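You operate a simulated robot arm through the tools that you are given. There is no shell and no other tool.

You run a simulated two-armed robot. Do the job below in one go: nothing can be reset, and whatever is moved stays where it is left.

## Task
Bring the beaker on the meter to strength 5.
Fine: switch on, probe down; WATER if it reads high, CEDAR if it reads low; then probe up and meter off, a teaspoon spilt at most.
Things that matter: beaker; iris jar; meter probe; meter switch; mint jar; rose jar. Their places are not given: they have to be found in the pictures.

It is judged by the outcome, as a careful person would: the job done as asked, and still so three seconds after it is handed in. It fails if anything else is knocked over, pushed out of place, dropped, spilled or broken.

## Robot
Two 7-joint arms with two-finger parallel grippers on one trunk that stands fixed in place. Base frame: the origin is at the foot of the trunk, x ahead of it, y to its left, z up; the work surface is at about z = 900. Readings come in mm, rad, newtons and seconds.
The left shoulder is at [110, 169, 1516], the right one opposite. With the tool pointing down near the work surface each hand reaches from about 420 to 740 mm from the base axis, measured 20 degrees to its own side. Payload 1.57 kg a hand.
The tool frame of a hand sits at the grasp point between the pads (the TCP): z along the fingers, y along the line on which they close. The tips reach 30 mm beyond it. The gripper opens to 80 mm. The fingers are 17 mm wide and 12 mm thick; the gripper's body (40 by 82 mm) begins 80 mm behind the TCP.
Orientation is that of the tool frame in the base frame, as a unit quaternion [w, x, y, z]. With the fingers straight down and closing along the base's y, the tool's x points along the base's -x, its y along +y and its z along -z.

## Interface
- The arms move only by the tool apply_moves. It takes "left_plan", "right_plan" or both (then of equal length, played together; a hand with none holds still); each is a list of rows, each an object (a shift or turn left out is 0, a gripper value left out holds the last) with "dp": the shift along the base's x, y, z in units of 40 mm (1.0 is 40 mm), a list of three; "delta_rot": the turn, a rotation vector about the base's x, y, z in units of 6 degrees (1.0 is 6 degrees), a list of three; "jaw": the finger opening in m, from 0 to 0.08. In form: [{"dp": [tx, ty, tz], "delta_rot": [ax, ay, az], "jaw": jaw}, ...]. A call has 1 to 20 rows; each row shifts and turns the commanded pose from where the row before left it. A call with a number of a shift or a turn outside -1 to 1 is refused whole. A row lasts 0.2 s, in which the tool goes at most 50 mm and 0.15 rad; a call with a longer step from one row to the next is refused whole, and so is a gripper value outside its range. Where a pose cannot be reached the arm comes as near as it can. A force on the tool above 50 N (or 10 N above the force at the start of the call, whichever is more), or a blocked arm, ends the call early, and 0.2 s more pass. Each finger travels about 72 mm/s and halts on what it meets, pressing with about 36 N; the grip force reading is that of the motor and also rises with nothing between the fingers. The clock runs only during rows and for 0.2 s after the last one: add rows that do not move to give the fingers time. The reply holds the time, the measured pose of the TCP, the force on the tool along the base axes, the opening and the grip force, in the units named above and with some noise, with the torque about the TCP (base axes, N m) and any sound that the robot's microphone picked up.
- Cameras (640 x 400 px; columns grow to the right, rows downward): "scene" is now at [164.2, -7.8, 1709.1]; the picture's right is [-0.07, -1.00, 0.00], its down [-0.68, 0.05, -0.74] and it looks along [0.73, -0.05, -0.68] (base axes); focal length 362 px, centre (320, 200). "left" rides on the left gripper at [72, 7, -122] in its tool frame; the picture's right is [-0.09, 1.00, 0.00], its down [-0.84, -0.08, -0.54] and it looks along [-0.54, -0.05, 0.84] (tool axes); focal length 238 px, centre (320, 200). "right" rides on the right gripper at [72, -7, -122] in its tool frame; the picture's right is [0.09, 1.00, 0.00], its down [-0.84, 0.08, -0.54] and it looks along [-0.54, 0.05, 0.84] (tool axes); focal length 238 px, centre (320, 200).
- camera(camera): a new picture of that camera. No time passes.
- slide_trunk(by): slides the trunk up (or, below 0, down) by that many mm; the arms and the scene camera ride with it, the base frame stays. It gives what a move gives, with no picture.
- head_to(pan, tilt): turns the head with the scene camera to pan (to the left, within 1.501 rad either way) and tilt (down, from -0.506 to 1.204), counted from straight ahead of the robot. It gives what a move gives.
- probe_pixels(camera, pixels): for up to 12 pixels [column, row] of the newest picture of that camera ("zoom" is the newest enlarged one), the place [x, y, z] in the base frame of the surface seen there, good to about 3 mm. No time passes.
- close_up(camera, box): a new picture of the part [left, top, right, bottom] of that camera's present view, enlarged. No time passes.
- close_job(): hands the job in; it is judged then, once.

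Unless the task says otherwise, let go and move clear before handing in.

The tools are called as a command line: name --argument value ..., lists and objects as JSON in quotes. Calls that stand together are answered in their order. apply_moves: Moves the arms, as the interface text tells. Its arguments: {"type":"object","properties":{"left_plan":{"type":"array","items":{"type":"object","properties":{"dp":{"type":"array","items":{"type":"number"}},"delta_rot":{"type":"array","items":{"type":"number"}},"jaw":{"type":"number"}}}},"right_plan":{"type":"array","items":{"type":"object","properties":{"dp":{"type":"array","items":{"type":"number"}},"delta_rot":{"type":"array","items":{"type":"number"}},"jaw":{"type":"number"}}}}},"required":[]} The other tools are called the same way: slide_trunk (by) moves the trunk up or down; head_to (pan, tilt) turns the head that bears the scene camera; camera (camera) takes a picture; probe_pixels (camera, pixels) gives the place of the surface under pixels of a picture; close_up (camera, box) takes an enlarged picture of a part of a camera's view; close_job () hands the job in.

At the start:

```text
time_s: 0.0
left_tool_pos: [640.0, 313.9, 1266.3]
left_tcp_rot: [0.001, 0.0, 1.0, -0.001]
left_wrist_force: [0.1, -0.4, 0.5]
left_wrist_torque: [-0.02, -0.02, 0.04]
left_opening: 79.8
left_grasp_force: 0.1
right_tool_pos: [669.6, -238.4, 1268.0]
right_tcp_rot: [0.001, 0.001, 1.0, -0.001]
right_wrist_force: [0.2, -0.8, 0.6]
right_wrist_torque: [0.02, 0.03, -0.03]
right_opening: 80.0
right_grasp_force: 0.0
trunk travel left (down, up): [-830.0, 60.0]
head pan, tilt (commanded): [-0.068, 0.744]
```

scene: 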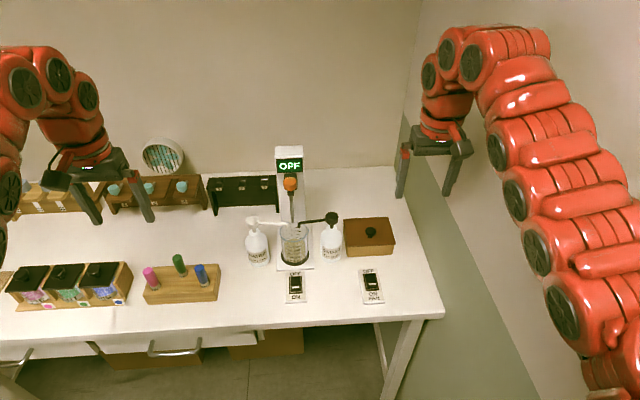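
right: 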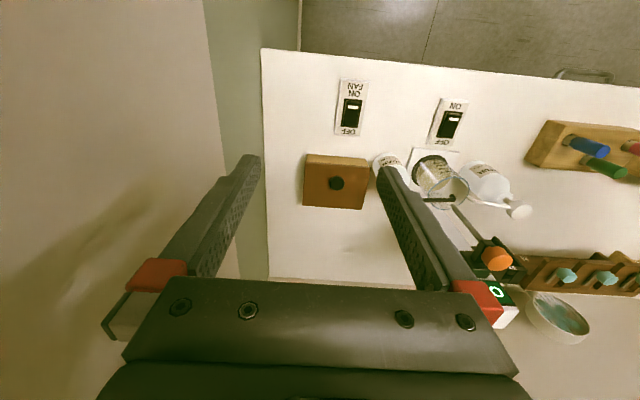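
left: 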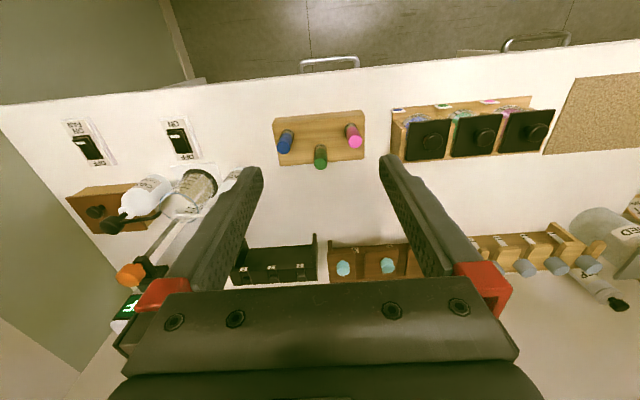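

The scene shows the meter at about (290,190) reading OFF, with the beaker at (295,245), a white-capped bottle at (257,245), a black-capped bottle at (331,238) and two switches at (295,285) and (371,285). I'll enlarge these areas to read the labels.

close_up --camera "scene" --box '[225, 140, 405, 310]'

close_up --camera "scene" --box '[0, 130, 225, 320]'

close_up --camera "right" --box '[280, 60, 560, 320]'

close_up --camera "left" --box '[380, 60, 640, 320]'

```text
2.35 times, centred on (315, 225) of scene
```

zoom: 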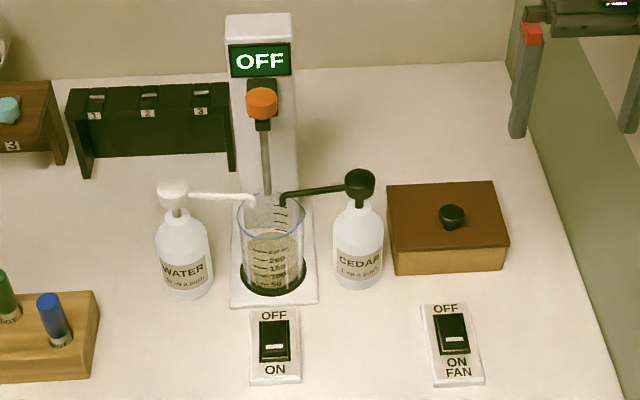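

```text
2.11 times, centred on (112, 225) of scene
```

zoom: 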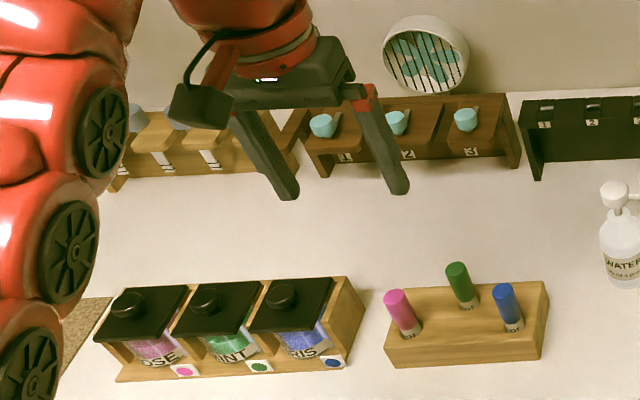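

```text
1.54 times, centred on (420, 190) of right
```

zoom: 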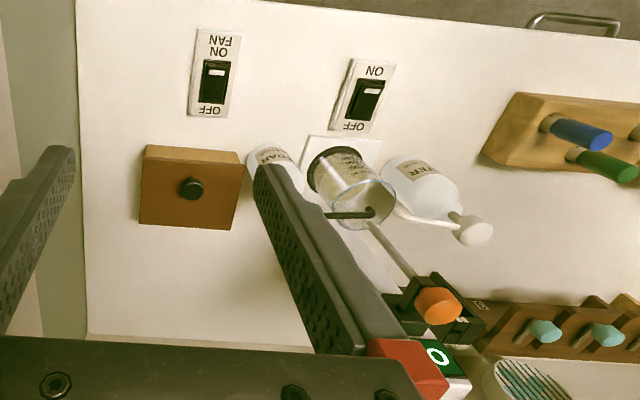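

```text
1.54 times, centred on (510, 190) of left
```

zoom: 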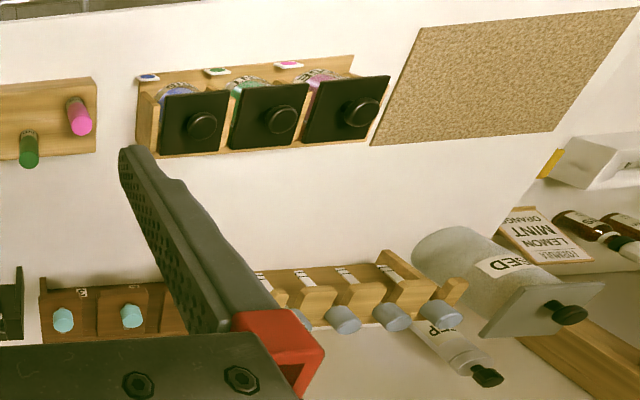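

The pump labels WATER and CEDAR are visible, with small print below them. I'll zoom in tighter on the bottles, the beaker, the switches and the display.

close_up --camera "scene" --box '[235, 205, 275, 270]'

close_up --camera "scene" --box '[310, 205, 350, 270]'

close_up --camera "scene" --box '[270, 205, 320, 270]'

close_up --camera "scene" --box '[265, 140, 325, 215]'

close_up --camera "scene" --box '[275, 260, 395, 310]'

```text
6.15 times, centred on (255, 238) of scene
```

zoom: 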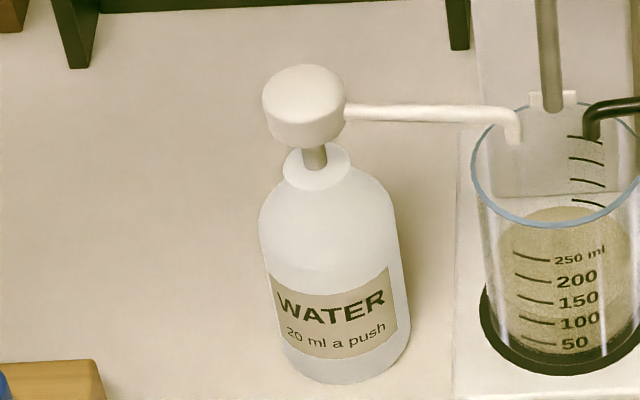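

```text
6.15 times, centred on (330, 238) of scene
```

zoom: 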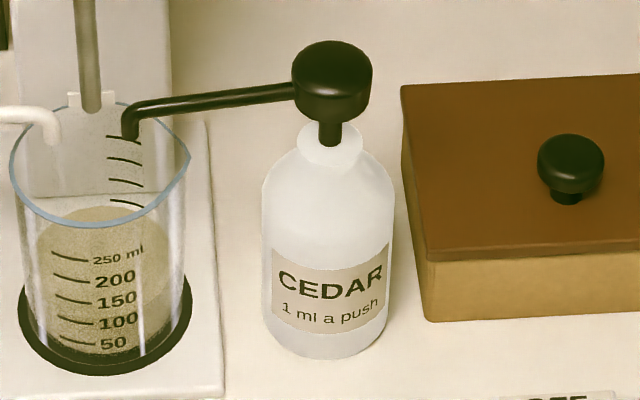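

```text
6.15 times, centred on (295, 238) of scene
```

zoom: 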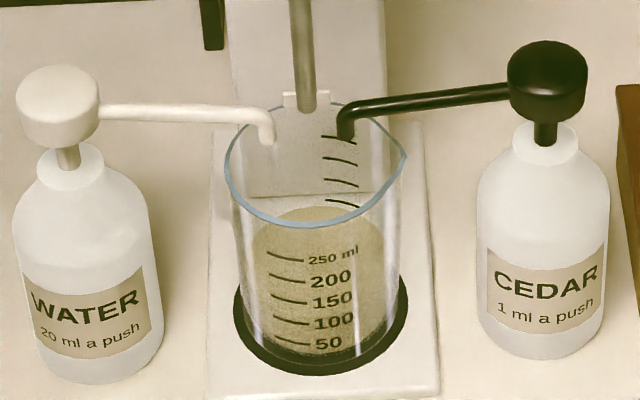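

```text
5.33 times, centred on (295, 178) of scene
```

zoom: 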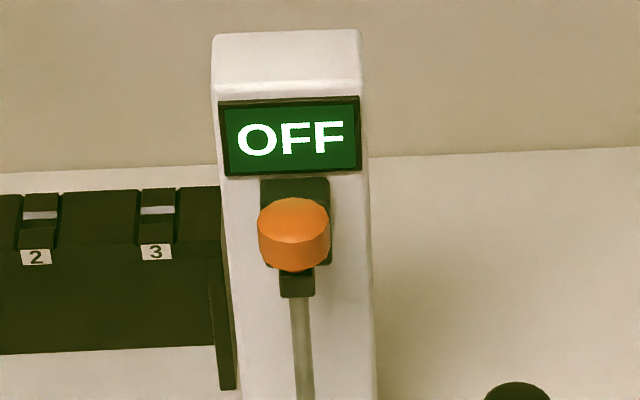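

```text
5.33 times, centred on (335, 285) of scene
```

zoom: 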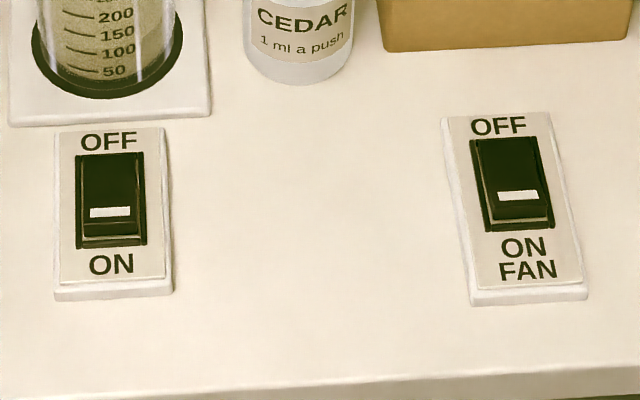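

The labels read WATER 20 ml a push and CEDAR 1 ml a push, and the rocker's ON end faces me. Next I'll measure where everything is.

close_up --camera "scene" --box '[225, 140, 405, 310]'

probe_pixels --camera "zoom" --pixels '[[262, 102], [262, 92], [172, 188], [360, 180], [358, 172], [250, 198], [284, 198], [274, 330], [274, 350], [275, 370], [275, 318], [300, 190]]'

probe_pixels --camera "zoom" --pixels '[[452, 335], [452, 218], [185, 270], [358, 260], [270, 290], [266, 170], [262, 120], [240, 210], [305, 205], [272, 234], [235, 300], [316, 300]]'

```text
2.35 times, centred on (315, 225) of scene
```

zoom: 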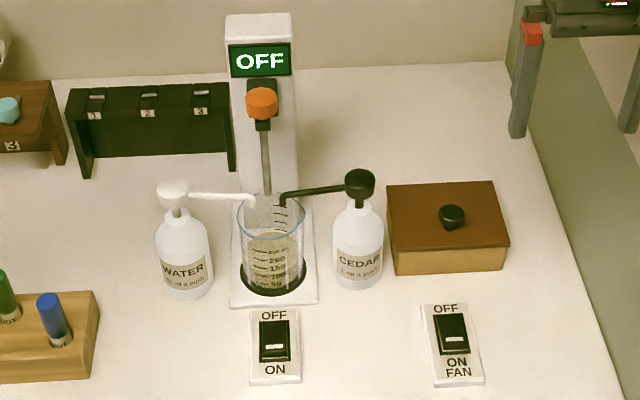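

```text
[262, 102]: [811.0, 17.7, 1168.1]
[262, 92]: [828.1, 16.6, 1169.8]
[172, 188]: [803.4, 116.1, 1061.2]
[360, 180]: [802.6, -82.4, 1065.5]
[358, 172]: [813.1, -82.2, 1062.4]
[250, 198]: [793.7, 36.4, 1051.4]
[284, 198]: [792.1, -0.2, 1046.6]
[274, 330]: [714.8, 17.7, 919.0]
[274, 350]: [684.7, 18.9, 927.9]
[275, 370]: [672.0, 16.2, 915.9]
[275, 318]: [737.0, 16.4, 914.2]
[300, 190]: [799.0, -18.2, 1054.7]
```

```text
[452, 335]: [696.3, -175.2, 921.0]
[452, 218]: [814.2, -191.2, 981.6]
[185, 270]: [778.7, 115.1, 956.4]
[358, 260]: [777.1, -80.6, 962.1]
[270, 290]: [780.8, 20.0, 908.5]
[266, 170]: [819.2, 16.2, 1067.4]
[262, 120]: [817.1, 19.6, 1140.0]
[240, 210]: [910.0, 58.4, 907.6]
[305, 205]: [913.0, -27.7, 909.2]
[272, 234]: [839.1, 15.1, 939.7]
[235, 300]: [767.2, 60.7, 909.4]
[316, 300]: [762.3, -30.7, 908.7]
```

The rocker's OFF end (zoom pixel 274,330) is at z≈919 and its ON end (274,350) at z≈928, so ON has to be pressed down. Now I'll measure clearances: walls, table edges, meter column, knob and nearby objects.

probe_pixels --camera "scene" --pixels '[[445, 315], [470, 300], [430, 200], [480, 230], [400, 80], [350, 120], [290, 150], [290, 163], [455, 120], [540, 240], [395, 195], [450, 190]]'

close_up --camera "scene" --box '[265, 140, 325, 215]'

probe_pixels --camera "zoom" --pixels '[[290, 215], [290, 250], [262, 235], [325, 235], [295, 190], [296, 285], [300, 310], [300, 380], [345, 300], [290, 140], [260, 182], [290, 60]]'

```text
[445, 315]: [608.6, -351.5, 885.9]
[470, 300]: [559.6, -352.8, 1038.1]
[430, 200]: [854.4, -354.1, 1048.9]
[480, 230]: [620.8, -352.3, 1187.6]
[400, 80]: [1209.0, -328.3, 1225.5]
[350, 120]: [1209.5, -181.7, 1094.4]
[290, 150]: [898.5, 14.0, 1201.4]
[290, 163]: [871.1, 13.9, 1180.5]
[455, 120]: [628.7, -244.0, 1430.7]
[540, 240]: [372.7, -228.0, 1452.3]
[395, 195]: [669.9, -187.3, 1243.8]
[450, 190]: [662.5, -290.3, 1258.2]
```

```text
5.33 times, centred on (295, 178) of scene
```

zoom: 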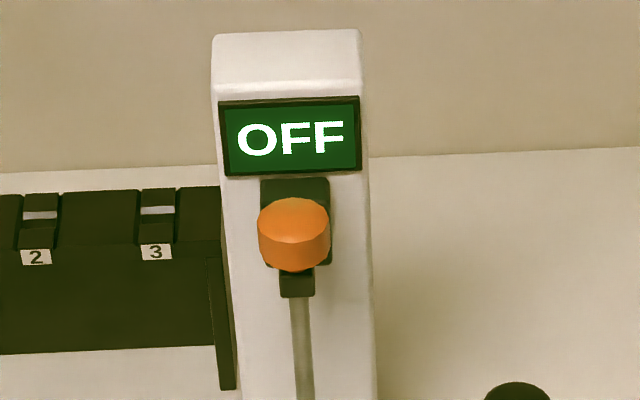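

```text
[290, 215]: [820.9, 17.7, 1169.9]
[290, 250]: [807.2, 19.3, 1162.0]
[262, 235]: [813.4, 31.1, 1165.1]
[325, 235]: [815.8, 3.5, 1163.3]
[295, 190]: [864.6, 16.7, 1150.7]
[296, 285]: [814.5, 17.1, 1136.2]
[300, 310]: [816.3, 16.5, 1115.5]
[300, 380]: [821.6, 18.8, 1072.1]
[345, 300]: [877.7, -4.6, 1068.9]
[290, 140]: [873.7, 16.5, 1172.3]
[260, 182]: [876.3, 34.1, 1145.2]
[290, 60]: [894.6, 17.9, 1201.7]
```

The wall on the right is at y≈-353. The orange knob's top is near (821,17,1171), in front of the meter column whose face is at x≈877. These targets are near the reach limit, so I'll lower the trunk 150 mm first. The space under both hands is clear well below that.

slide_trunk --by -150

camera --camera "scene"

```text
time_s: 1.8
left_tool_pos: [639.6, 313.0, 1115.9]
left_tcp_rot: [0.002, 0.0, 1.0, -0.001]
left_wrist_force: [-0.3, 0.9, 0.5]
left_wrist_torque: [0.01, -0.01, 0.03]
left_opening: 80.0
left_grasp_force: 0.1
right_tool_pos: [669.6, -238.9, 1116.7]
right_tcp_rot: [0.0, 0.001, 1.0, 0.0]
right_wrist_force: [0.4, 0.5, -0.2]
right_wrist_torque: [0.0, 0.0, -0.01]
right_opening: 79.7
right_grasp_force: 0.1
trunk travel left (down, up): [-680.0, 210.0]
head pan, tilt (commanded): [-0.068, 0.744]
```

```text
taken
```

scene: 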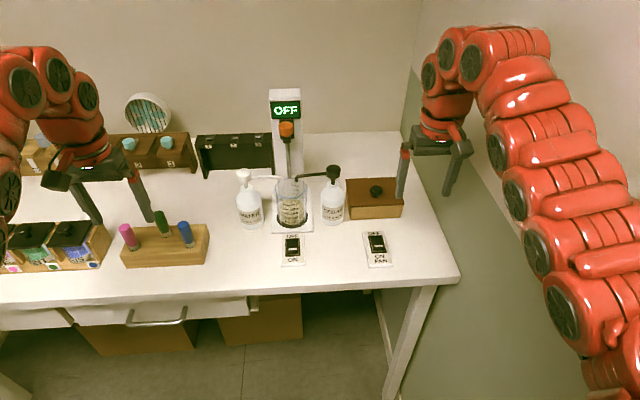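

The trunk is down and both hands are at z≈1116. I'll measure the rocker precisely in an enlarged view before moving the left hand over to it.

close_up --camera "scene" --box '[272, 225, 312, 270]'

probe_pixels --camera "zoom" --pixels '[[320, 90], [320, 120], [320, 150], [320, 180], [320, 200], [320, 220], [320, 240], [320, 260], [320, 280], [270, 180], [370, 180], [320, 300]]'

```text
8.89 times, centred on (292, 248) of scene
```

zoom: 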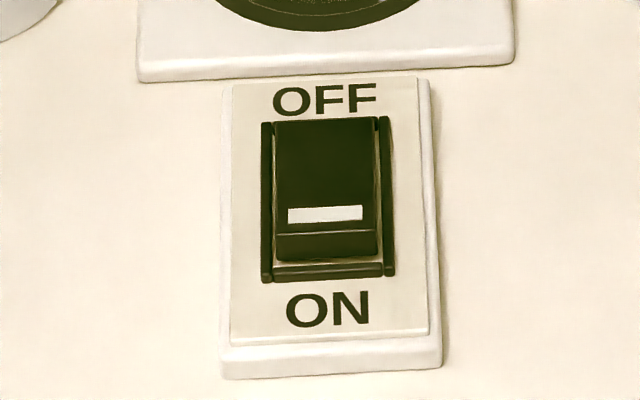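

```text
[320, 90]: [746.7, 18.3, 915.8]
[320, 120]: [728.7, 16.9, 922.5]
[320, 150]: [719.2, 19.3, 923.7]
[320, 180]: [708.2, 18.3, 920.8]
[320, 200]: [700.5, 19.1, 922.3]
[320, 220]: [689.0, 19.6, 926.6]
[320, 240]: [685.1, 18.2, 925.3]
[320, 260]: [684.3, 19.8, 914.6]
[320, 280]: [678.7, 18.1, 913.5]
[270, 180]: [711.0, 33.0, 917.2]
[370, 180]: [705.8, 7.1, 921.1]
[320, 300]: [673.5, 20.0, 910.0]
```

The rocker runs from x≈685 (ON edge, z≈926) to x≈728 along y≈19. I'll set the left jaw to 40 mm so that only the right-hand finger is over the rocker, and bring the hand above it.

apply_moves --left_plan '[{"dp": [0.19, -0.957, 0], "jaw": 0.04}, {"dp": [0.19, -0.957, 0]}, {"dp": [0.19, -0.957, 0]}, {"dp": [0.19, -0.957, 0]}, {"dp": [0.19, -0.957, 0]}, {"dp": [0.19, -0.957, 0]}, {"dp": [0.17, -0.957, 0]}, {"dp": [0, 0, -1]}, {"dp": [0, 0, -1]}, {"dp": [0, 0, 0]}, {"dp": [0, 0, 0]}]'

camera --camera "left"

camera --camera "scene"

```text
time_s: 4.2
left_tool_pos: [692.7, 46.4, 1037.4]
left_tcp_rot: [0.002, 0.0, 1.0, -0.001]
left_wrist_force: [0.3, -0.4, 0.3]
left_wrist_torque: [0.0, 0.02, -0.04]
left_opening: 39.9
left_grasp_force: 0.1
right_tool_pos: [669.8, -237.3, 1116.4]
right_tcp_rot: [-0.001, 0.0, 1.0, 0.0]
right_wrist_force: [-0.1, 0.7, 0.3]
right_wrist_torque: [0.04, -0.01, 0.0]
right_opening: 79.9
right_grasp_force: 0.0
trunk travel left (down, up): [-680.0, 210.0]
head pan, tilt (commanded): [-0.068, 0.744]
```

```text
taken
```

left: 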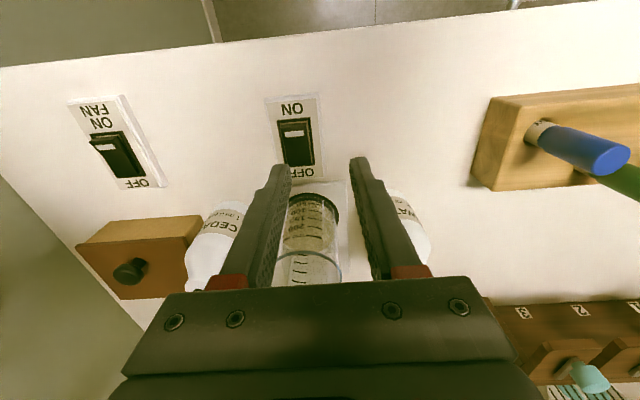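

```text
taken
```

scene: 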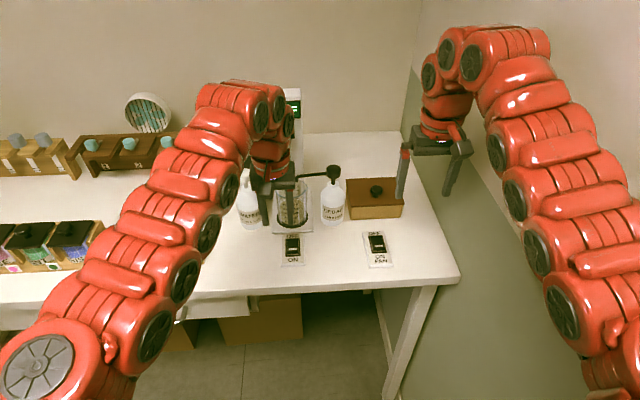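

The hand got there exactly, with the right-hand finger at y≈20 lined up with the rocker at left-camera pixel (297,140). I'll go down to just above it.

apply_moves --left_plan '[{"dp": [0, -0.03, -0.9]}, {"dp": [0, 0, -0.85]}, {"dp": [0, 0, 0]}]'

camera --camera "left"

```text
time_s: 5.0
left_tool_pos: [692.4, 45.0, 966.8]
left_tcp_rot: [0.001, 0.0, 1.0, 0.001]
left_wrist_force: [1.0, 1.0, -0.5]
left_wrist_torque: [0.05, 0.01, 0.02]
left_opening: 40.0
left_grasp_force: 0.0
right_tool_pos: [670.9, -237.8, 1117.3]
right_tcp_rot: [-0.001, 0.001, 1.0, 0.001]
right_wrist_force: [0.4, -1.1, -0.3]
right_wrist_torque: [0.01, 0.05, 0.01]
right_opening: 80.1
right_grasp_force: 0.0
trunk travel left (down, up): [-680.0, 210.0]
head pan, tilt (commanded): [-0.068, 0.744]
```

```text
taken
```

left: 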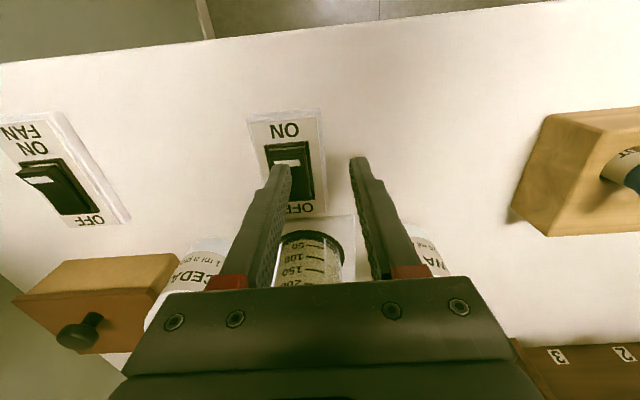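

The finger tip is at about (280,165), next to the rocker's ON end at (288,160). I'll check the sideways alignment with surface readings.

close_up --camera "left" --box '[240, 100, 340, 220]'

probe_pixels --camera "left" --pixels '[[287, 158], [270, 155], [306, 155], [286, 147], [280, 168], [272, 170], [289, 168], [300, 180]]'

```text
3.33 times, centred on (290, 160) of left
```

zoom: 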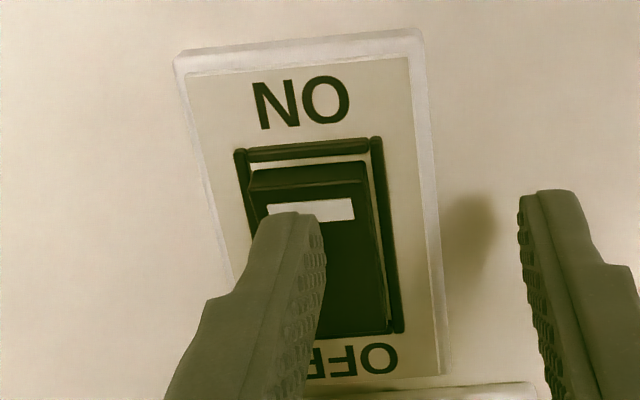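

```text
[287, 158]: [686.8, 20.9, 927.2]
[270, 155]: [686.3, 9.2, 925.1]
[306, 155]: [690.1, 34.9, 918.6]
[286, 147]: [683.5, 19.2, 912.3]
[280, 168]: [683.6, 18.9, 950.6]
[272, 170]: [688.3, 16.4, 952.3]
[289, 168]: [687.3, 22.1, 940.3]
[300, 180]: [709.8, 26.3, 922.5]
```

The finger tip is over the ON lip at (687,20,927). I'll press down in small steps.

apply_moves --left_plan '[{"dp": [0, 0, -0.2]}, {"dp": [0, 0, -0.1]}, {"dp": [0, 0, -0.1]}, {"dp": [0, 0, -0.05]}, {"dp": [0, 0, 0]}]'

close_up --camera "left" --box '[240, 100, 340, 220]'

```text
time_s: 6.2
left_tool_pos: [693.0, 44.3, 952.4]
left_tcp_rot: [0.006, 0.0, 1.0, -0.002]
left_wrist_force: [7.5, -0.1, 34.1]
left_wrist_torque: [-0.77, -0.5, 0.04]
left_opening: 40.5
left_grasp_force: 0.8
right_tool_pos: [667.9, -237.3, 1118.5]
right_tcp_rot: [0.001, 0.002, 1.0, 0.0]
right_wrist_force: [-0.4, 0.1, -0.4]
right_wrist_torque: [0.01, -0.01, 0.02]
right_opening: 80.3
right_grasp_force: 0.0
trunk travel left (down, up): [-680.0, 210.0]
head pan, tilt (commanded): [-0.068, 0.744]
heard: click
```

```text
3.33 times, centred on (290, 160) of left
```

zoom: 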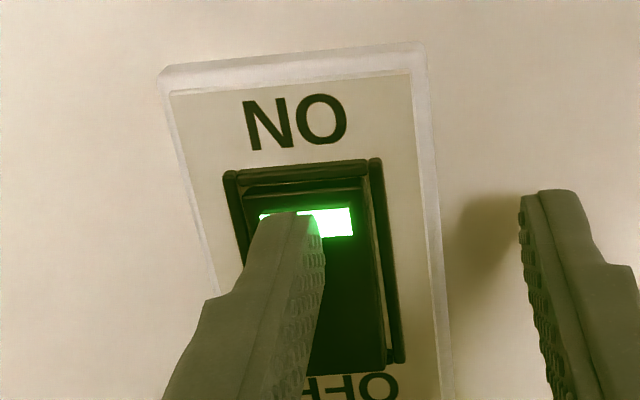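

The microphone heard a click and the rocker's lamp is green, so the switch is on. I'll lift straight up, then tilt the hand forward about 36° and move aside so I can read the display.

apply_moves --left_plan '[{"dp": [0, 0, 0.6]}, {"dp": [0, 0, 1]}, {"dp": [0, 0.2, 1], "delta_rot": [0, -1, 0]}, {"dp": [0, 0.2, 1], "delta_rot": [0, -1, 0]}, {"dp": [0, 0.5, 1], "delta_rot": [0, -1, 0]}, {"dp": [0, 0.9, 1], "delta_rot": [0, -1, 0]}, {"dp": [0, 0.9, 0.6], "delta_rot": [0, -1, 0]}, {"dp": [0, 0.9, 0], "delta_rot": [0, -1, 0], "jaw": 0.06}, {"dp": [0, 0, 0]}, {"dp": [0, 0, 0]}]'

camera --camera "scene"

camera --camera "left"

```text
refused: row 6 steps farther than a row can; nothing moved
```

```text
taken
```

scene: 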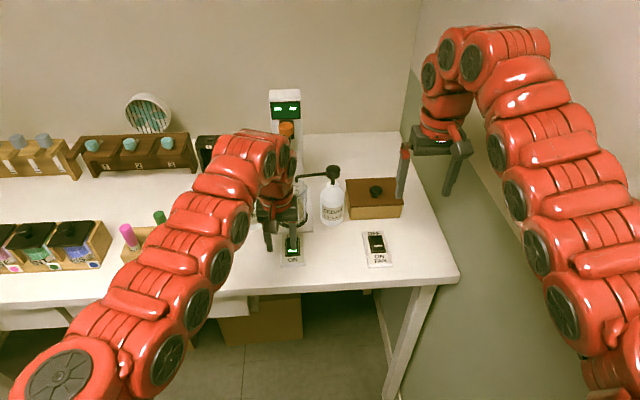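

```text
taken
```

left: 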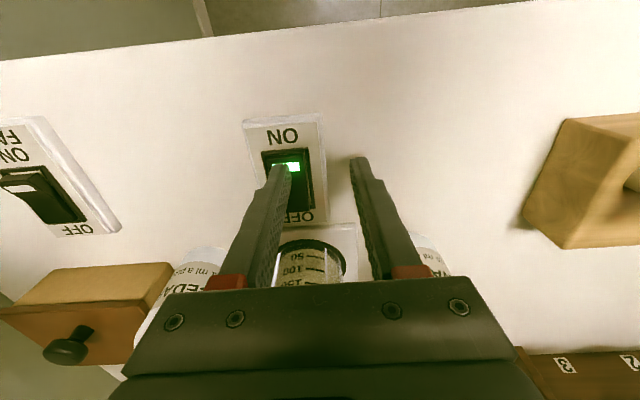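

One row was too long and the call was refused. The display now shows dashes, so the meter is on with no reading yet. I'll resend with shorter rows.

apply_moves --left_plan '[{"dp": [0, 0, 0.6]}, {"dp": [0, 0, 1]}, {"dp": [0, 0.2, 1], "delta_rot": [0, -1, 0]}, {"dp": [0, 0.2, 1], "delta_rot": [0, -1, 0]}, {"dp": [0, 0.4, 1], "delta_rot": [0, -1, 0]}, {"dp": [0, 0.6, 1], "delta_rot": [0, -1, 0]}, {"dp": [0, 0.9, 0.6], "delta_rot": [0, -1, 0]}, {"dp": [0, 0.9, 0], "delta_rot": [0, -1, 0], "jaw": 0.06}, {"dp": [0, 0.9, 0]}, {"dp": [0, 0, 0]}]'

camera --camera "scene"

camera --camera "left"

close_up --camera "scene" --box '[225, 75, 405, 245]'

```text
time_s: 8.3
left_tool_pos: [724.9, 201.2, 1209.7]
left_tcp_rot: [0.311, 0.0, 0.95, 0.0]
left_wrist_force: [0.5, -0.3, -0.2]
left_wrist_torque: [0.01, -0.02, 0.02]
left_opening: 60.1
left_grasp_force: 0.0
left hand out of reach, approached as far as the arm can: row 6, 8
right_tool_pos: [670.4, -238.5, 1117.6]
right_tcp_rot: [0.0, 0.001, 1.0, 0.0]
right_wrist_force: [0.1, -0.5, 0.4]
right_wrist_torque: [-0.01, 0.02, 0.01]
right_opening: 80.0
right_grasp_force: 0.1
trunk travel left (down, up): [-680.0, 210.0]
head pan, tilt (commanded): [-0.068, 0.744]
```

```text
taken
```

scene: 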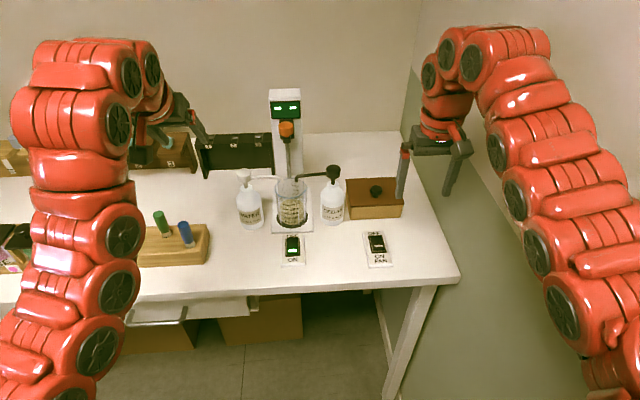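

```text
taken
```

left: 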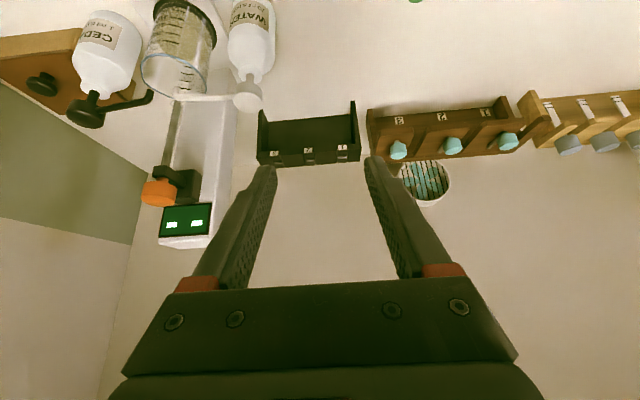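

```text
2.35 times, centred on (315, 160) of scene
```

zoom: 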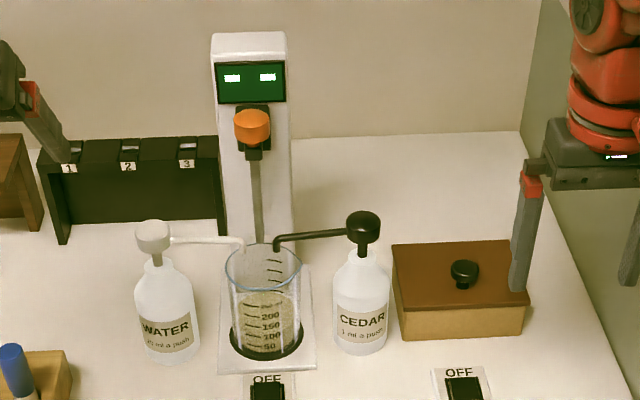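

The meter reads "-- --" now. The left hand sits at (725,201,1210) tilted forward and sees the orange knob at (158,193). I'll take readings of the knob, spouts and pump heads from this angle.

probe_pixels --camera "zoom" --pixels '[[252, 115], [252, 132], [237, 128], [268, 128], [253, 152], [257, 200], [258, 240], [153, 230], [363, 220], [200, 239], [310, 236], [240, 245]]'

close_up --camera "left" --box '[60, 0, 300, 260]'

probe_pixels --camera "left" --pixels '[[158, 185], [158, 198], [145, 192], [174, 193], [183, 185], [160, 170], [247, 95], [85, 110], [150, 97], [222, 98], [185, 100], [176, 130]]'

```text
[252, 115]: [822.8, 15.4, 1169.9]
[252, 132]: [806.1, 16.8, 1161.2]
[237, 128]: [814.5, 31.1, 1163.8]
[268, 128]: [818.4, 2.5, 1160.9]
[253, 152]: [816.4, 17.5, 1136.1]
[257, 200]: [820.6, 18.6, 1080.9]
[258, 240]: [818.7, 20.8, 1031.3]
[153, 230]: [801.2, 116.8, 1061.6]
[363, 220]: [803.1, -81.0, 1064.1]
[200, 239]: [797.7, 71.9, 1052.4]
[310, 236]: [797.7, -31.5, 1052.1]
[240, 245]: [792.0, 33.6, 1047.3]
```

```text
1.54 times, centred on (180, 130) of left
```

zoom: 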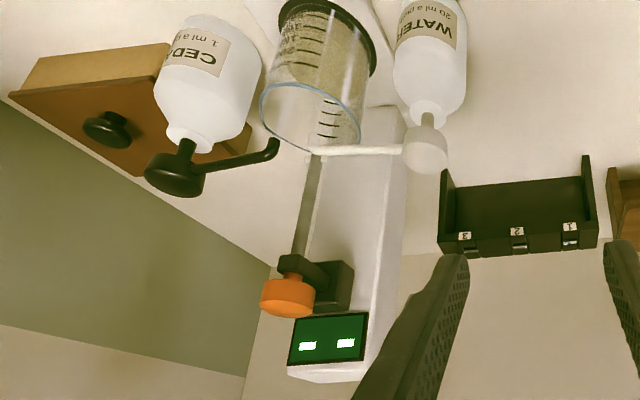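

```text
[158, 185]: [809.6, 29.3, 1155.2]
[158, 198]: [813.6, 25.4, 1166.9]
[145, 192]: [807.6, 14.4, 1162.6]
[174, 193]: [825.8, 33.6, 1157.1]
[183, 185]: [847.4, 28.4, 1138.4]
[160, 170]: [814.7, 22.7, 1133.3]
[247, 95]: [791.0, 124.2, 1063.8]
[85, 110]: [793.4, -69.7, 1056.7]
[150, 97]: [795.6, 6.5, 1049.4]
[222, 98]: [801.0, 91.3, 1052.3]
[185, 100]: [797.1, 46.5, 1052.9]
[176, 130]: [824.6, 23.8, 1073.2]
```

The knob's centre is about (820,17,1160) with a radius of about 15 mm, and its carriage block is underneath at z≈1138. I'll move the left hand sideways until it lines up with the knob, still in front of it.

apply_moves --left_plan '[{"dp": [0.2, -0.92, 0.1]}, {"dp": [0.2, -0.92, 0.1]}, {"dp": [0.2, -0.92, 0.1]}, {"dp": [0.1, -0.92, 0]}, {"dp": [0, -0.92, 0]}, {"dp": [0, 0, 0]}]'

camera --camera "left"

```text
time_s: 9.8
left_tool_pos: [754.8, 18.9, 1223.0]
left_tcp_rot: [0.31, -0.002, 0.951, 0.0]
left_wrist_force: [-0.3, -1.1, 0.4]
left_wrist_torque: [0.01, 0.01, 0.0]
left_opening: 60.0
left_grasp_force: 0.1
right_tool_pos: [670.0, -239.0, 1117.5]
right_tcp_rot: [0.0, 0.001, 1.0, 0.0]
right_wrist_force: [-0.7, -1.1, 0.6]
right_wrist_torque: [-0.01, -0.01, -0.03]
right_opening: 80.0
right_grasp_force: 0.2
trunk travel left (down, up): [-680.0, 210.0]
head pan, tilt (commanded): [-0.068, 0.744]
```

```text
taken
```

left: 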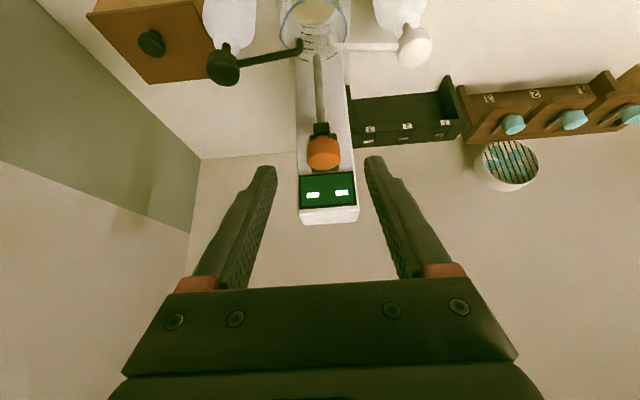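

The hand is now lined up with the knob, which sits at (323,152) between the fingers with the display visible just below it. I'll advance along the finger direction until the pads straddle the knob.

apply_moves --left_plan '[{"dp": [0.45, -0.04, 0]}, {"dp": [0.57, 0, -0.78]}, {"dp": [0.3, 0, -0.4]}, {"dp": [0, 0, 0]}]'

camera --camera "left"

```text
time_s: 10.8
left_tool_pos: [807.6, 18.4, 1177.0]
left_tcp_rot: [0.31, 0.0, 0.951, 0.0]
left_wrist_force: [0.1, -0.9, -0.8]
left_wrist_torque: [0.01, -0.01, 0.0]
left_opening: 60.0
left_grasp_force: 0.0
right_tool_pos: [669.6, -238.1, 1118.5]
right_tcp_rot: [0.001, 0.001, 1.0, 0.0]
right_wrist_force: [-0.4, 0.7, -0.3]
right_wrist_torque: [0.07, 0.03, 0.0]
right_opening: 80.0
right_grasp_force: 0.1
trunk travel left (down, up): [-680.0, 210.0]
head pan, tilt (commanded): [-0.068, 0.744]
```

```text
taken
```

left: 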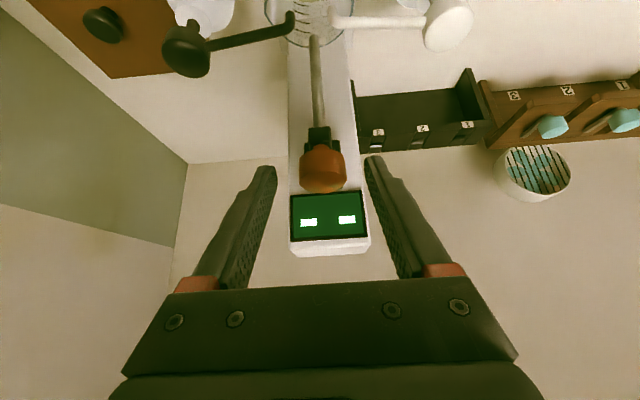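

The knob is centred between the fingers at (323,170). One more short advance, then I'll close the jaw on it.

apply_moves --left_plan '[{"dp": [0.28, -0.03, -0.38]}, {"dp": [0, 0, 0], "jaw": 0.045}, {"dp": [0, 0, 0], "jaw": 0.02}, {"dp": [0, 0, 0], "jaw": 0.02}, {"dp": [0, 0, 0]}]'

camera --camera "left"

```text
time_s: 11.9
left_tool_pos: [820.6, 19.3, 1160.9]
left_tcp_rot: [0.31, -0.002, 0.951, -0.001]
left_wrist_force: [-1.2, 9.0, -1.3]
left_wrist_torque: [0.45, 0.22, 0.18]
left_opening: 31.4
left_grasp_force: 40.1
right_tool_pos: [670.8, -235.9, 1116.9]
right_tcp_rot: [-0.001, 0.001, 1.0, -0.001]
right_wrist_force: [0.7, 0.4, 0.5]
right_wrist_torque: [0.02, -0.01, 0.0]
right_opening: 79.9
right_grasp_force: 0.0
trunk travel left (down, up): [-680.0, 210.0]
head pan, tilt (commanded): [-0.068, 0.744]
```

```text
taken
```

left: 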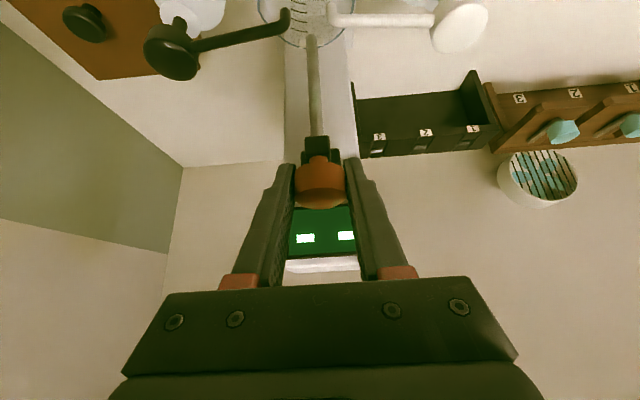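

The grip is firm at 31.4 mm, with a slight sideways push of 9 N. I'll ease 2 mm left to relieve it and lower the probe gently.

apply_moves --left_plan '[{"dp": [0, 0.06, 0]}, {"dp": [0, 0, -0.25]}, {"dp": [0, 0, -0.25]}, {"dp": [0, 0, -0.25]}, {"dp": [0, 0, -0.25]}, {"dp": [0, 0, 0]}]'

camera --camera "left"

camera --camera "scene"

```text
time_s: 13.3
left_tool_pos: [819.0, 20.2, 1120.7]
left_tcp_rot: [0.309, -0.001, 0.951, 0.0]
left_wrist_force: [4.4, 7.9, -0.4]
left_wrist_torque: [0.28, 0.04, 0.04]
left_opening: 31.3
left_grasp_force: 40.9
right_tool_pos: [672.0, -237.5, 1117.1]
right_tcp_rot: [-0.001, 0.001, 1.0, -0.001]
right_wrist_force: [0.6, 0.4, -0.3]
right_wrist_torque: [-0.03, -0.01, -0.01]
right_opening: 79.9
right_grasp_force: 0.0
trunk travel left (down, up): [-680.0, 210.0]
head pan, tilt (commanded): [-0.068, 0.744]
```

```text
taken
```

left: 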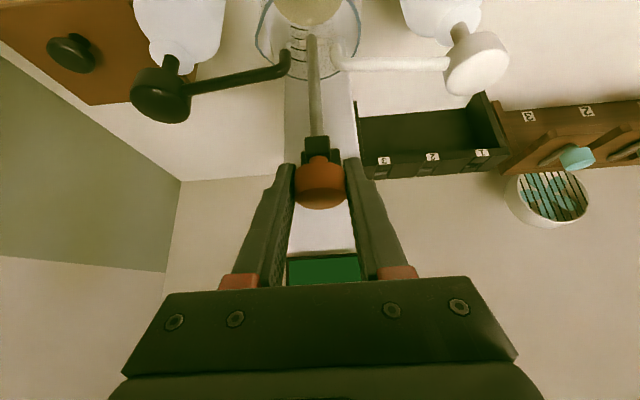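

```text
taken
```

scene: 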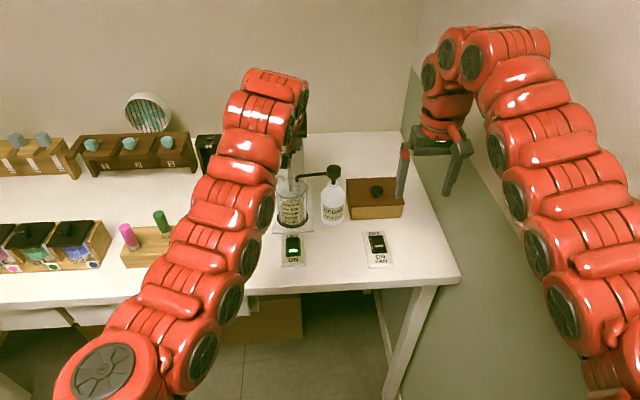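

The probe slides freely, with only about 4 N extra. I'll keep lowering in small steps and watch the forces.

apply_moves --left_plan '[{"dp": [0, 0, -0.25]}, {"dp": [0, 0, -0.25]}, {"dp": [0, 0, -0.25]}, {"dp": [0, 0, 0]}]'

camera --camera "left"

close_up --camera "scene" --box '[255, 140, 355, 270]'

```text
time_s: 14.3
left_tool_pos: [819.9, 20.0, 1092.0]
left_tcp_rot: [0.31, 0.0, 0.951, -0.001]
left_wrist_force: [6.3, 8.5, -0.4]
left_wrist_torque: [0.32, -0.74, 0.0]
left_opening: 31.2
left_grasp_force: 40.1
right_tool_pos: [670.8, -238.2, 1117.0]
right_tcp_rot: [-0.001, 0.001, 1.0, -0.001]
right_wrist_force: [0.1, 0.5, 0.0]
right_wrist_torque: [-0.01, 0.03, 0.03]
right_opening: 80.2
right_grasp_force: 0.1
trunk travel left (down, up): [-680.0, 210.0]
head pan, tilt (commanded): [-0.068, 0.744]
```

```text
taken
```

left: 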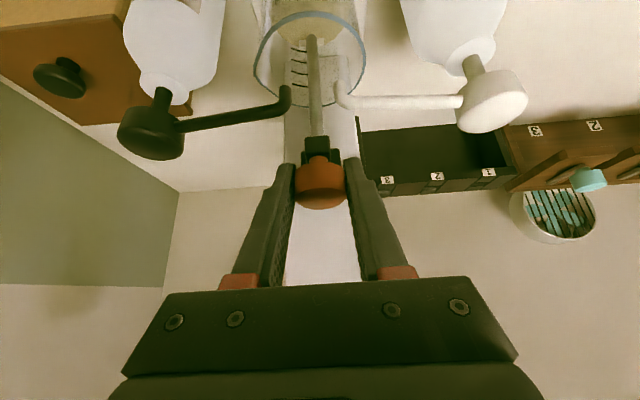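

```text
3.08 times, centred on (305, 205) of scene
```

zoom: 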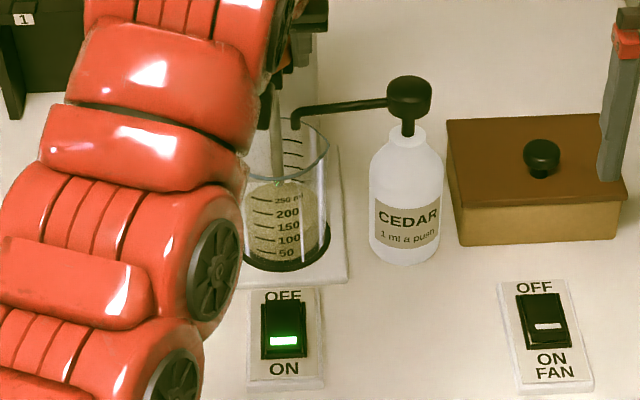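

The rod tip seems to be just reaching the liquid at zoom pixel (280,182), and there's still no stop force. I'll lower it further until it meets a stop.

apply_moves --left_plan '[{"dp": [0, 0, -0.2]}, {"dp": [0, 0, -0.2]}, {"dp": [0, 0, 0]}]'

close_up --camera "scene" --box '[255, 140, 355, 270]'

```text
time_s: 15.2
left_tool_pos: [819.5, 19.7, 1074.3]
left_tcp_rot: [0.31, -0.001, 0.951, 0.0]
left_wrist_force: [6.1, 8.3, -1.4]
left_wrist_torque: [0.31, -0.69, 0.07]
left_opening: 31.1
left_grasp_force: 39.9
right_tool_pos: [672.4, -236.4, 1117.3]
right_tcp_rot: [-0.001, 0.0, 1.0, -0.001]
right_wrist_force: [0.4, 0.6, -0.2]
right_wrist_torque: [-0.01, 0.01, -0.01]
right_opening: 79.8
right_grasp_force: 0.0
trunk travel left (down, up): [-680.0, 210.0]
head pan, tilt (commanded): [-0.068, 0.744]
```

```text
3.08 times, centred on (305, 205) of scene
```

zoom: 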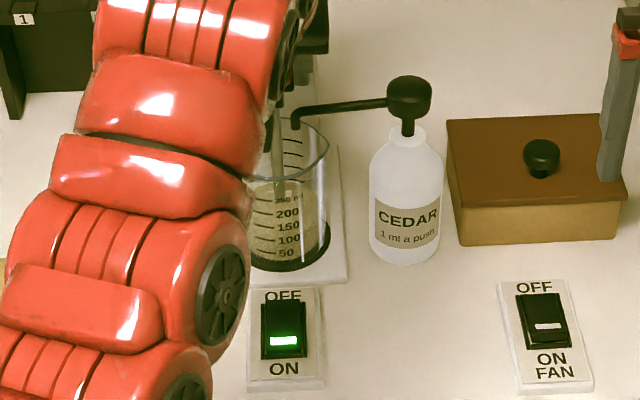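

The probe has travelled about 87 mm with no stop force yet. I'll bring the right hand's camera round to look at the display, tilting it forward and turning it left, well above the brown box.

apply_moves --right_plan '[{"dp": [0, 0.5, 0.3], "delta_rot": [0, -1, 0]}, {"dp": [0, 0.5, 0.3], "delta_rot": [0, -1, 0]}, {"dp": [0, 0, 0.3], "delta_rot": [0, -1, 0]}, {"dp": [0, 0, 0.3], "delta_rot": [0, -1, 0]}, {"dp": [0, 0, 0.3], "delta_rot": [0, 0, 1]}, {"dp": [0, 0, 0.3], "delta_rot": [0, 0, 1]}, {"dp": [0, 0, 0]}]'

camera --camera "right"

camera --camera "scene"

```text
time_s: 16.1
left_tool_pos: [819.7, 19.0, 1073.6]
left_tcp_rot: [0.313, 0.004, 0.95, -0.013]
left_wrist_force: [20.1, -6.0, -1.8]
left_wrist_torque: [0.92, -0.69, 0.0]
left_opening: 31.9
left_grasp_force: 40.3
right_tool_pos: [688.6, -197.3, 1154.3]
right_tcp_rot: [0.143, -0.001, 0.99, -0.004]
right_wrist_force: [0.4, -0.5, -0.2]
right_wrist_torque: [-0.01, 0.0, 0.03]
right_opening: 80.2
right_grasp_force: 0.1
right hand out of reach, approached as far as the arm can: row 3, 4
trunk travel left (down, up): [-680.0, 210.0]
head pan, tilt (commanded): [-0.068, 0.744]
stopped in row 4 (left hand): the force on the tool passed its limit at 54 N (the readings are from after the stop); the commanded pose is now the measured one
```

```text
taken
```

right: 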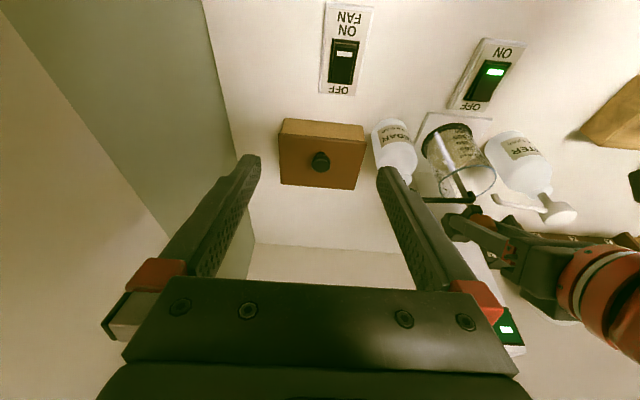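

```text
taken
```

scene: 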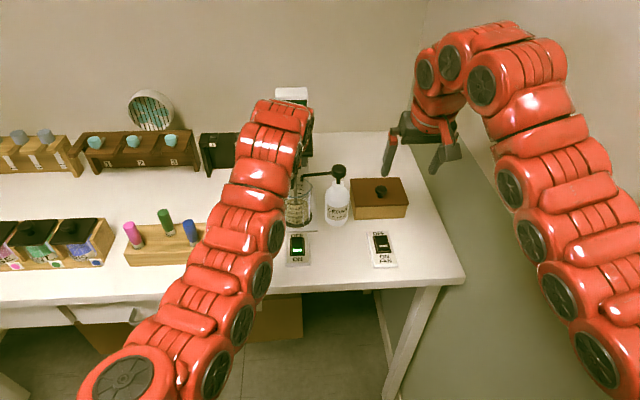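

During the right-hand move the left hand picked up a force of 54 N and the call stopped, and the scene view shifted by about 5 px. I'll look at what the right arm is touching and at the display corner near right-camera pixel (508,328).

close_up --camera "right" --box '[400, 100, 600, 360]'

probe_pixels --camera "scene" --pixels '[[500, 40], [550, 75], [575, 150], [610, 190], [630, 250], [480, 75], [270, 115], [240, 160], [272, 140], [300, 245], [380, 245], [382, 192]]'

close_up --camera "scene" --box '[225, 75, 405, 275]'

camera --camera "left"

```text
1.54 times, centred on (500, 230) of right
```

zoom: 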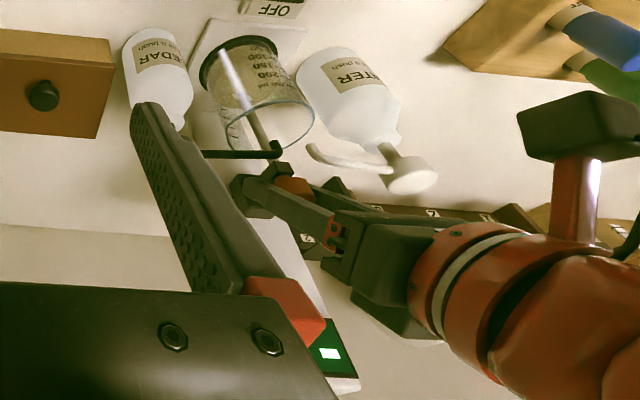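

```text
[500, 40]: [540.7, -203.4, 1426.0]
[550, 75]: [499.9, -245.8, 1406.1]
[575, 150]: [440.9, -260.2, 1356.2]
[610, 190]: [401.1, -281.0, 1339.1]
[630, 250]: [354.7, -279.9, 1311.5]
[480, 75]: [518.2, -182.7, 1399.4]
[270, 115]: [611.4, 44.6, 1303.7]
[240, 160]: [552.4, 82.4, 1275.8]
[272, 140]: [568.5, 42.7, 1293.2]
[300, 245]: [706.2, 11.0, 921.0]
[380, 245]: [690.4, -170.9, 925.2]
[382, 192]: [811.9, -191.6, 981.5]
```

```text
2.00 times, centred on (315, 175) of scene
```

zoom: 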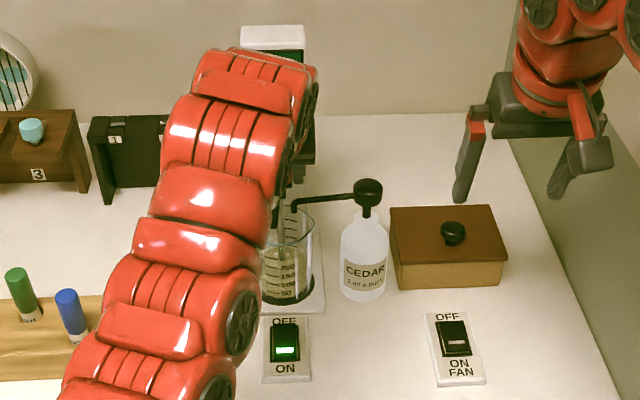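

```text
taken
```

left: 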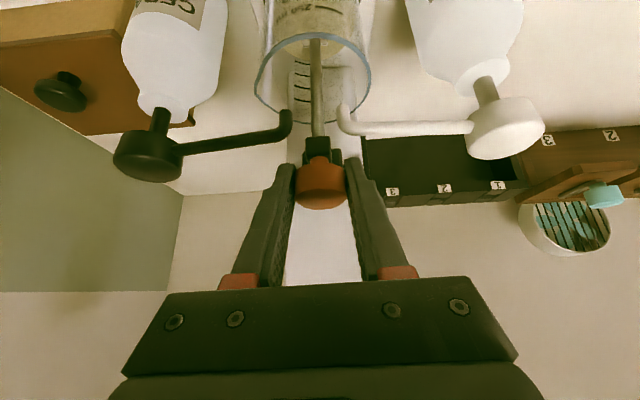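

Objects read the same places as before (fan switch (690,-171), box knob (812,-192)), so only the robot was disturbed. The right elbow, at about y≈-281 plus its own thickness, probably pressed on the wall at y≈-353. I'll let go of the knob first, then move the right arm back to where it was.

apply_moves --left_plan '[{"dp": [0, 0, 0], "jaw": 0.045}, {"dp": [0, 0, 0], "jaw": 0.06}, {"dp": [0, 0, 0]}]'

camera --camera "left"

camera --camera "scene"

```text
time_s: 16.9
left_tool_pos: [817.0, 20.5, 1073.5]
left_tcp_rot: [0.31, 0.003, 0.951, -0.013]
left_wrist_force: [-1.1, 0.6, 0.8]
left_wrist_torque: [0.03, -0.03, 0.0]
left_opening: 60.0
left_grasp_force: 0.2
right_tool_pos: [689.0, -198.6, 1155.8]
right_tcp_rot: [0.144, 0.0, 0.99, -0.005]
right_wrist_force: [-0.1, -0.1, 0.0]
right_wrist_torque: [-0.02, 0.02, 0.02]
right_opening: 80.0
right_grasp_force: 0.0
trunk travel left (down, up): [-680.0, 210.0]
head pan, tilt (commanded): [-0.068, 0.744]
```

```text
taken
```

left: 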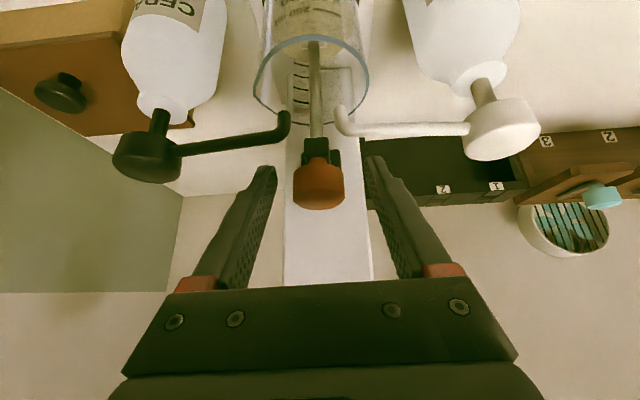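

```text
taken
```

scene: 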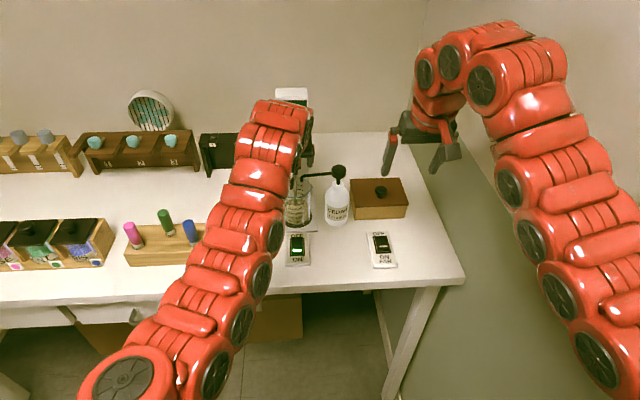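

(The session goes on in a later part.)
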